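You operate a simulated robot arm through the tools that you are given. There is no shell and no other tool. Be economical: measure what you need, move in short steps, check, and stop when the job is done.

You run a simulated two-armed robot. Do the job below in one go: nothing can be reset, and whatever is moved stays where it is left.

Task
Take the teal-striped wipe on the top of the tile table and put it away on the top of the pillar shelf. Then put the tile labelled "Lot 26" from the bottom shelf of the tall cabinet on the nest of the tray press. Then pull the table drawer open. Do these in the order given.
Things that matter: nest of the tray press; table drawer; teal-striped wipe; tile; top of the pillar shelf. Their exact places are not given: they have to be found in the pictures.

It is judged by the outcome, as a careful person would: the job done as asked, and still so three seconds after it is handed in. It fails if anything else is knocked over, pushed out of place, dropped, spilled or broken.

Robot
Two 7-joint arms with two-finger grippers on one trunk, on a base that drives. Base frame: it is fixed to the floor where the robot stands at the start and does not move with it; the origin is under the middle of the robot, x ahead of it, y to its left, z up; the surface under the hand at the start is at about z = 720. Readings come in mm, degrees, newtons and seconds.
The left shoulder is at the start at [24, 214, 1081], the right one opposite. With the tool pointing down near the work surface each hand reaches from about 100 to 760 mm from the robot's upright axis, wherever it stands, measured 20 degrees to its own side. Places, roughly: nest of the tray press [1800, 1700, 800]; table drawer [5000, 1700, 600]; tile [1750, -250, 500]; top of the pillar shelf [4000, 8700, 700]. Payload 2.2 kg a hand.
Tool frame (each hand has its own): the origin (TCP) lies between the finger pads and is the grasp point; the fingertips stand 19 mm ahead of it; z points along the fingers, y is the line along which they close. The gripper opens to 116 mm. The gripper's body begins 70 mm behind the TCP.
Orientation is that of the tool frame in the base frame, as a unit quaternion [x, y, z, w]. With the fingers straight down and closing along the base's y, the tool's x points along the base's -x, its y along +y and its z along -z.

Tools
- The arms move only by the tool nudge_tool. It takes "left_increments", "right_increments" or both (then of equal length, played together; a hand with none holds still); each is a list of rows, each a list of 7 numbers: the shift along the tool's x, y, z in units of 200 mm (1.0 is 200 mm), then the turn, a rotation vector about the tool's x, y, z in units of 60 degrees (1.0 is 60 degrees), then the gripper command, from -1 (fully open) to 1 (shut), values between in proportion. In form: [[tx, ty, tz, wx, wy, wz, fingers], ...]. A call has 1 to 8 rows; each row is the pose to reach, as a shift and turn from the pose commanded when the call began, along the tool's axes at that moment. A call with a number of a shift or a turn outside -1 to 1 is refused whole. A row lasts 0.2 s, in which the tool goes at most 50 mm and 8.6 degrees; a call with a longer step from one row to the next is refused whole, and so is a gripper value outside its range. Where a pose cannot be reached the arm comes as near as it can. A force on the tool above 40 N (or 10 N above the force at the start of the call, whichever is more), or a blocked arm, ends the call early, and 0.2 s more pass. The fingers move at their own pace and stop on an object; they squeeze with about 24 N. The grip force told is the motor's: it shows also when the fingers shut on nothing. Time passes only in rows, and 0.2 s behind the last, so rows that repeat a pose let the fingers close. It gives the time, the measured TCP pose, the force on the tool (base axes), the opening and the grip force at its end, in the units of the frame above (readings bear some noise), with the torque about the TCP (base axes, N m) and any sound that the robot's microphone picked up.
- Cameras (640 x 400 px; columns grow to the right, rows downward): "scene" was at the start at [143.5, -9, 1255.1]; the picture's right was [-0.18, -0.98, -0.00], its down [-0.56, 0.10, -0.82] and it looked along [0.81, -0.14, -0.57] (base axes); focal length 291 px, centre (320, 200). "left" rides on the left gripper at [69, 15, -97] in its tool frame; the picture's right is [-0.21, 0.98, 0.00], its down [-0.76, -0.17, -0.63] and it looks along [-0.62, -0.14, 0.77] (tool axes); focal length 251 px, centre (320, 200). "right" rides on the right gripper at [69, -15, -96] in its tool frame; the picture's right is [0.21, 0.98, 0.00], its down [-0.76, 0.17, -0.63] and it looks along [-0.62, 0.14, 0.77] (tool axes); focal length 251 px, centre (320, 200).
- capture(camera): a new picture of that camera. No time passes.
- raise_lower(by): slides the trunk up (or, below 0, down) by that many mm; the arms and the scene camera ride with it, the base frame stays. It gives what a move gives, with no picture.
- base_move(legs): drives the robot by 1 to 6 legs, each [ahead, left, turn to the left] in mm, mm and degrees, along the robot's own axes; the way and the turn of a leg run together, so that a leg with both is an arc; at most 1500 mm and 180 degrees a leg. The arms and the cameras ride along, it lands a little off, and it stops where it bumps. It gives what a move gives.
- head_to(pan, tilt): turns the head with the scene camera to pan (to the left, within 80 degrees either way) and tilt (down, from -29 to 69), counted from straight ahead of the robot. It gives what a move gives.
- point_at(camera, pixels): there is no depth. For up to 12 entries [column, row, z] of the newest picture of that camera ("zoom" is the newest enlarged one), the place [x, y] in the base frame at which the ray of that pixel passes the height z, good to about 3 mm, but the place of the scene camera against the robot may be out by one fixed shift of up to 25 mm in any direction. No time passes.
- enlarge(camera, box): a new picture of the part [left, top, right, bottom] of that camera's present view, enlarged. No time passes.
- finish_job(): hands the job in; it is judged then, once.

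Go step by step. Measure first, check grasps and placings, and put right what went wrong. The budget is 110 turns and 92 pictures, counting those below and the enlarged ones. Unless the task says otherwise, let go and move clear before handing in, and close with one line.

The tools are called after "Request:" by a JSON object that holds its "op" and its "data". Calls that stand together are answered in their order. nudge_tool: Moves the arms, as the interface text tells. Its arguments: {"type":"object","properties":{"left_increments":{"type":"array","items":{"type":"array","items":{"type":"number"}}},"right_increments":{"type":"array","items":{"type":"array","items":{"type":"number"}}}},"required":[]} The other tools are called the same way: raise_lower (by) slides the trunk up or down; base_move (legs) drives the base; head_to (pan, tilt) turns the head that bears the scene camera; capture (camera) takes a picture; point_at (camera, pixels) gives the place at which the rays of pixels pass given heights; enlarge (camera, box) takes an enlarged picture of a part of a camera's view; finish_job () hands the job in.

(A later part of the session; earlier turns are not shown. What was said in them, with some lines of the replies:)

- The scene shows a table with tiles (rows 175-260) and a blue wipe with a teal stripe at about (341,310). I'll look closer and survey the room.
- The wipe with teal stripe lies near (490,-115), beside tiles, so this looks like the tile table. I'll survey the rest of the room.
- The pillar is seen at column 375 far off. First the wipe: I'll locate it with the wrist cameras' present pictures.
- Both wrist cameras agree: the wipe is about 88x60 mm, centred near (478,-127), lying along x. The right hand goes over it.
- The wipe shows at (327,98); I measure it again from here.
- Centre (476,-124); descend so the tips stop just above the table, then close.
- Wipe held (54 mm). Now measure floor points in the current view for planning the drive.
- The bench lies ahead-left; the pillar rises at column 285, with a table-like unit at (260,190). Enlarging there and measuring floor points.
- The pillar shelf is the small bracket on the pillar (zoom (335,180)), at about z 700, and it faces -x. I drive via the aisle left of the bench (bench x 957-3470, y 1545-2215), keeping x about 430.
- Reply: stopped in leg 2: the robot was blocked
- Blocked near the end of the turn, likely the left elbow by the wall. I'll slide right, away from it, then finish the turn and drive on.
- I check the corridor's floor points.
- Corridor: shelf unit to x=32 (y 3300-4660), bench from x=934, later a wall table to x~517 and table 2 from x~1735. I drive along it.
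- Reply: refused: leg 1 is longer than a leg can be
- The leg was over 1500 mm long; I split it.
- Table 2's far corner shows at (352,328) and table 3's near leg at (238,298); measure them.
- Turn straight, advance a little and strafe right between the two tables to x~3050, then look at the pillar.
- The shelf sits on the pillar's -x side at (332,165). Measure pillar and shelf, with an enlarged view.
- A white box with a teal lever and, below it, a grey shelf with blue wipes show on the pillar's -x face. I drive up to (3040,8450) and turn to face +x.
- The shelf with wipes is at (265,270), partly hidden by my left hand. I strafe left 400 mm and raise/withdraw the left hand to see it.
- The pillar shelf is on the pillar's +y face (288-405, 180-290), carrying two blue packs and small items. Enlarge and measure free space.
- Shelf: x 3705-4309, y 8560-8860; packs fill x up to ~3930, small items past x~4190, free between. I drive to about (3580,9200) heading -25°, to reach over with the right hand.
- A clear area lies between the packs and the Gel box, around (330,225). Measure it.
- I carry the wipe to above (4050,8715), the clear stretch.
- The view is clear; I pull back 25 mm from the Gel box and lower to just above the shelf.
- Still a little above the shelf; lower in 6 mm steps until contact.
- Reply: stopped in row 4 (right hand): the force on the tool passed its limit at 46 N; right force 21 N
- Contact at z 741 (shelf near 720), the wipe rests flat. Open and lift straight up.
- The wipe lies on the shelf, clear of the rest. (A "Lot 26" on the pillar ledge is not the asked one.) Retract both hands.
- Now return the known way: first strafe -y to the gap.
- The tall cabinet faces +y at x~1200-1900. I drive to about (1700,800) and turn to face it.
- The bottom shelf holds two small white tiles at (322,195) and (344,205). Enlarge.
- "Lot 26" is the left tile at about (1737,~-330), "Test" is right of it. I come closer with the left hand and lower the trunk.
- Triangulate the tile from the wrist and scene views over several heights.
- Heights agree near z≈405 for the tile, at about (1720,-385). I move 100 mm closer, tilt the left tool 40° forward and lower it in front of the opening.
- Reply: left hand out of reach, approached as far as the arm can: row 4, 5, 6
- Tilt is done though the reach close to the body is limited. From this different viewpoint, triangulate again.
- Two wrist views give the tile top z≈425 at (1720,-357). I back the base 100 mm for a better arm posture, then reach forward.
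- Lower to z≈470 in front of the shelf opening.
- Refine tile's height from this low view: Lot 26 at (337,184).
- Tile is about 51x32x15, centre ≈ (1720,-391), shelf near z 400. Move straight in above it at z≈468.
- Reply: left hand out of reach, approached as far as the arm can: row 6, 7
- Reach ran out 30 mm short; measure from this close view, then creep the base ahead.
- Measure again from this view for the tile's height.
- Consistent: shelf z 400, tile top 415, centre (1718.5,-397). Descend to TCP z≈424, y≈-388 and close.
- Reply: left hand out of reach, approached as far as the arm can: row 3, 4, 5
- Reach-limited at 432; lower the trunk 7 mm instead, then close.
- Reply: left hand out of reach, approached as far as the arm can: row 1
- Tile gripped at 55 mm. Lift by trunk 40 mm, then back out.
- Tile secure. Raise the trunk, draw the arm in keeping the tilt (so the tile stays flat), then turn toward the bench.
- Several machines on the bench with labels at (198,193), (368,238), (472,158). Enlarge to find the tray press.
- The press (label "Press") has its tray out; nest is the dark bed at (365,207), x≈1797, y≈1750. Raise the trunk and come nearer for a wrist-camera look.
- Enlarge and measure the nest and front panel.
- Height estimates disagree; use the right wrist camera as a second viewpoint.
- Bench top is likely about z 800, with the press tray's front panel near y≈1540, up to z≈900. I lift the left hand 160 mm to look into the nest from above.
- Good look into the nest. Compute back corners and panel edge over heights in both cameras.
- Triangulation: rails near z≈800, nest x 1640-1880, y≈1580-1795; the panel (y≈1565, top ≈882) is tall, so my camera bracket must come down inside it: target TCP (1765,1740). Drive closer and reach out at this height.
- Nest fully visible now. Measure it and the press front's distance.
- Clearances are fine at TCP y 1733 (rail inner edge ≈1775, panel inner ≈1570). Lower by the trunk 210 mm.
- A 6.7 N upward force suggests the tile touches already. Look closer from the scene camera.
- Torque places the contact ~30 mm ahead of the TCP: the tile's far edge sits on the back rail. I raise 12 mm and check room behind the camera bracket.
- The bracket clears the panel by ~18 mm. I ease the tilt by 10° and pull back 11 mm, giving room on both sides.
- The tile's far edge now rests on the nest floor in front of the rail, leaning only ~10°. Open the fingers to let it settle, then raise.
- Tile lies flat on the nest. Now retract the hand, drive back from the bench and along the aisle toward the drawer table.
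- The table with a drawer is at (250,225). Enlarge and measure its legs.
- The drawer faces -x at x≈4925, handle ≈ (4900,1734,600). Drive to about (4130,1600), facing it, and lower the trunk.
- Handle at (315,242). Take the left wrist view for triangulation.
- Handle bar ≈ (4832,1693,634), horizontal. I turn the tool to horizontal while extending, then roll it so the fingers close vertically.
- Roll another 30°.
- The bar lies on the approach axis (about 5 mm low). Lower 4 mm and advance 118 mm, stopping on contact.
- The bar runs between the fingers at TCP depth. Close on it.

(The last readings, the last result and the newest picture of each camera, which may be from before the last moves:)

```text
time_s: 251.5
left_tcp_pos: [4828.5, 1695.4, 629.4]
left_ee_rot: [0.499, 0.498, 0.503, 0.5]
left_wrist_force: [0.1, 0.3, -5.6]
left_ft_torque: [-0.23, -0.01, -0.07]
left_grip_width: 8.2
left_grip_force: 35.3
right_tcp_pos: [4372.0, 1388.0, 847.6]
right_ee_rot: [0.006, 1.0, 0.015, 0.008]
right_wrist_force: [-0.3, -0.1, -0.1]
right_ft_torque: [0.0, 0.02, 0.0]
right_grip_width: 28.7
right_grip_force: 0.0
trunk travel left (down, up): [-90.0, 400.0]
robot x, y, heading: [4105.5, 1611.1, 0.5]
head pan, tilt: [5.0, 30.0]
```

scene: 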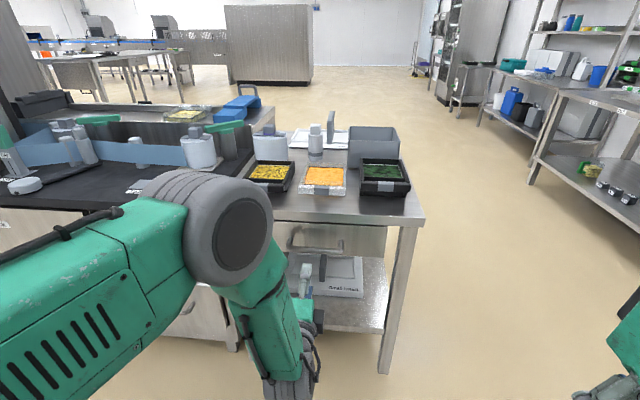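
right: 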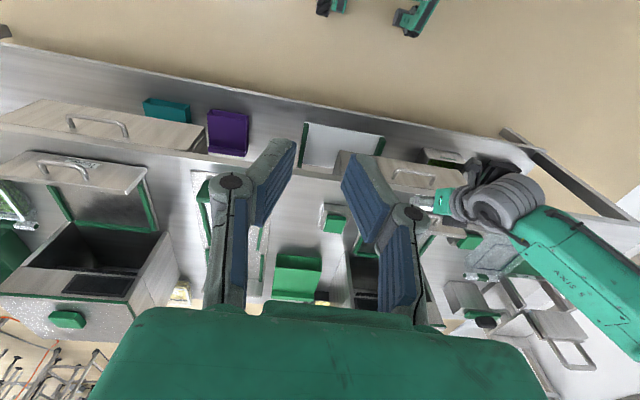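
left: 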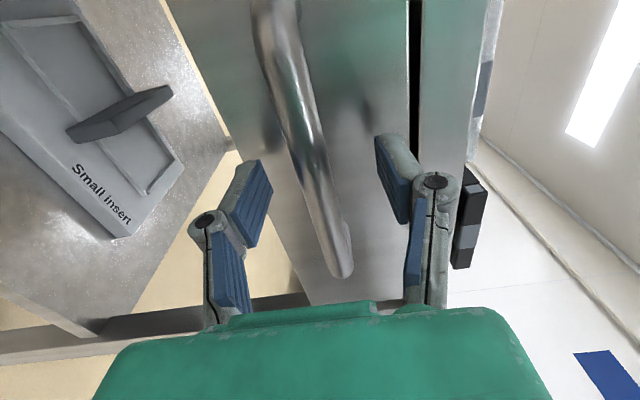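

Gripping the bar (8 mm, with reaction). Pull by driving straight back 120 mm.

Request:
{"op": "base_move", "data": {"legs": [[-120, 0, 0]]}}

Request:
{"op": "capture", "data": {"camera": "scene"}}

```text
time_s: 252.8
left_tcp_pos: [4709.5, 1695.5, 630.5]
left_ee_rot: [0.499, 0.498, 0.504, 0.499]
left_wrist_force: [0.1, 1.8, -10.0]
left_ft_torque: [-0.21, 0.03, 0.0]
left_grip_width: 7.9
left_grip_force: 35.5
right_tcp_pos: [4250.1, 1389.6, 847.5]
right_ee_rot: [0.006, 1.0, 0.015, 0.007]
right_wrist_force: [-0.7, 0.0, 0.3]
right_ft_torque: [-0.01, -0.01, 0.0]
right_grip_width: 29.0
right_grip_force: 0.0
trunk travel left (down, up): [-90.0, 400.0]
robot x, y, heading: [3986.0, 1610.2, 0.5]
head pan, tilt: [5.0, 30.0]
```

```text
8 pictures are left
```

scene: 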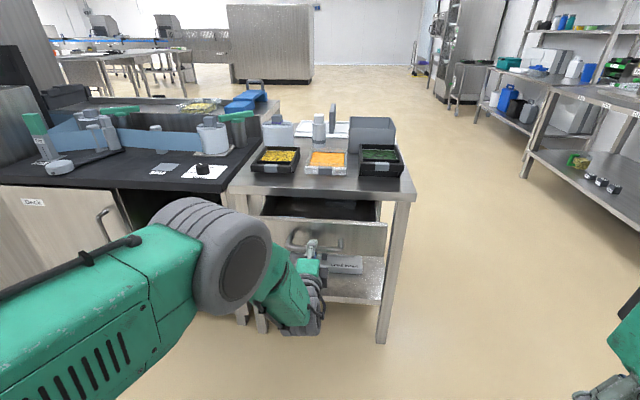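

The drawer is coming out: its dark interior shows at (320,210). Pull another 120 mm.

Request:
{"op": "base_move", "data": {"legs": [[-120, 0, 0]]}}

Request:
{"op": "capture", "data": {"camera": "scene"}}

```text
time_s: 254.0
left_tcp_pos: [4583.2, 1695.4, 629.7]
left_ee_rot: [0.498, 0.5, 0.504, 0.498]
left_wrist_force: [0.2, 6.3, -18.7]
left_ft_torque: [-0.23, 0.06, 0.04]
left_grip_width: 7.9
left_grip_force: 35.3
right_tcp_pos: [4129.8, 1387.6, 845.9]
right_ee_rot: [0.007, 1.0, 0.016, 0.006]
right_wrist_force: [-0.4, -1.2, -0.2]
right_ft_torque: [0.0, -0.01, -0.02]
right_grip_width: 28.7
right_grip_force: 0.0
trunk travel left (down, up): [-90.0, 400.0]
robot x, y, heading: [3863.1, 1610.1, 0.4]
head pan, tilt: [5.0, 30.0]
```

```text
7 pictures are left
```

scene: 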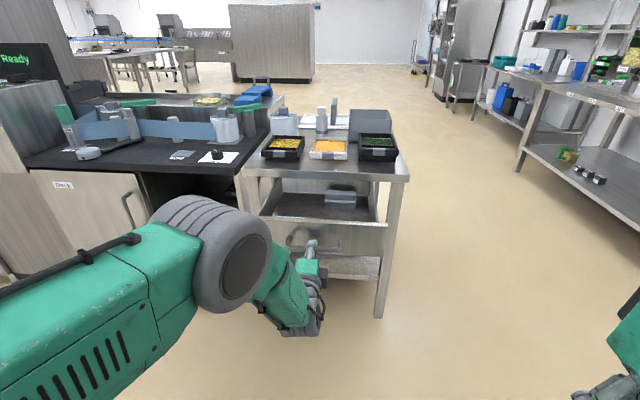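

The drawer is out by ~245 mm, its inside visible at (330,205). Release and back straight off.

Request:
{"op": "nudge_tool", "data": {"left_increments": [[0, 0, 0, 0, 0, 0, 0.3], [0, 0, 0, 0, 0, 0, 0], [0, 0, 0, 0, 0, 0, 0], [0, 0, -0.1, 0, 0, 0, 0], [0, 0, -0.25, 0, 0, 0, 0], [0, 0, -0.45, 0, 0, 0, 0]]}}

Request:
{"op": "base_move", "data": {"legs": [[-150, 0, 0]]}}

Request:
{"op": "capture", "data": {"camera": "scene"}}

```text
time_s: 255.4
left_tcp_pos: [4490.2, 1694.5, 634.8]
left_ee_rot: [0.497, 0.498, 0.505, 0.5]
left_wrist_force: [-0.2, -0.3, -0.5]
left_ft_torque: [-0.02, -0.03, 0.04]
left_grip_width: 58.3
left_grip_force: 0.1
right_tcp_pos: [4126.1, 1388.2, 847.8]
right_ee_rot: [0.009, 1.0, 0.019, 0.008]
right_wrist_force: [0.6, -0.2, -0.3]
right_ft_torque: [0.0, -0.03, -0.01]
right_grip_width: 29.2
right_grip_force: 0.1
trunk travel left (down, up): [-90.0, 400.0]
robot x, y, heading: [3867.1, 1609.3, 0.7]
head pan, tilt: [5.0, 30.0]
```

```text
time_s: 256.8
left_tcp_pos: [4335.5, 1694.2, 633.5]
left_ee_rot: [0.497, 0.498, 0.506, 0.499]
left_wrist_force: [0.2, 0.4, 0.2]
left_ft_torque: [-0.01, 0.03, 0.01]
left_grip_width: 57.9
left_grip_force: 0.0
right_tcp_pos: [3972.4, 1386.4, 848.0]
right_ee_rot: [0.008, 1.0, 0.018, 0.009]
right_wrist_force: [-0.5, 0.4, 0.9]
right_ft_torque: [0.0, 0.0, -0.01]
right_grip_width: 28.9
right_grip_force: 0.0
trunk travel left (down, up): [-90.0, 400.0]
robot x, y, heading: [3711.0, 1606.4, 0.6]
head pan, tilt: [5.0, 30.0]
```

```text
6 pictures are left
```

scene: 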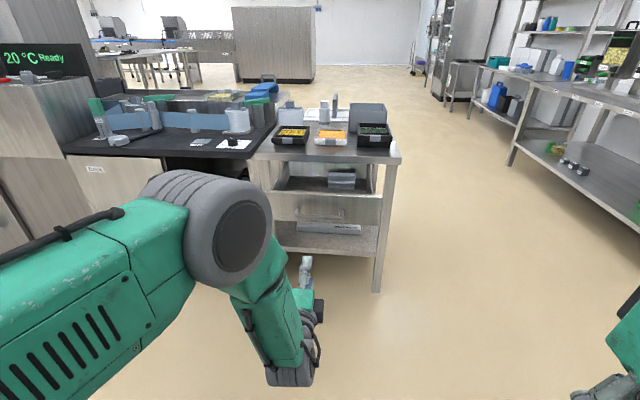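

The drawer stands open, nothing else has shifted, and both hands are clear. I hand the job in.

Request:
{"op": "finish_job", "data": {}}

```text
The job is handed in.
```

I did all three steps in the order given and handed the job in: the teal-striped wipe is on the pillar shelf, the "Lot 26" tile lies flat on the press nest, and the table drawer is pulled open by about 245 mm.
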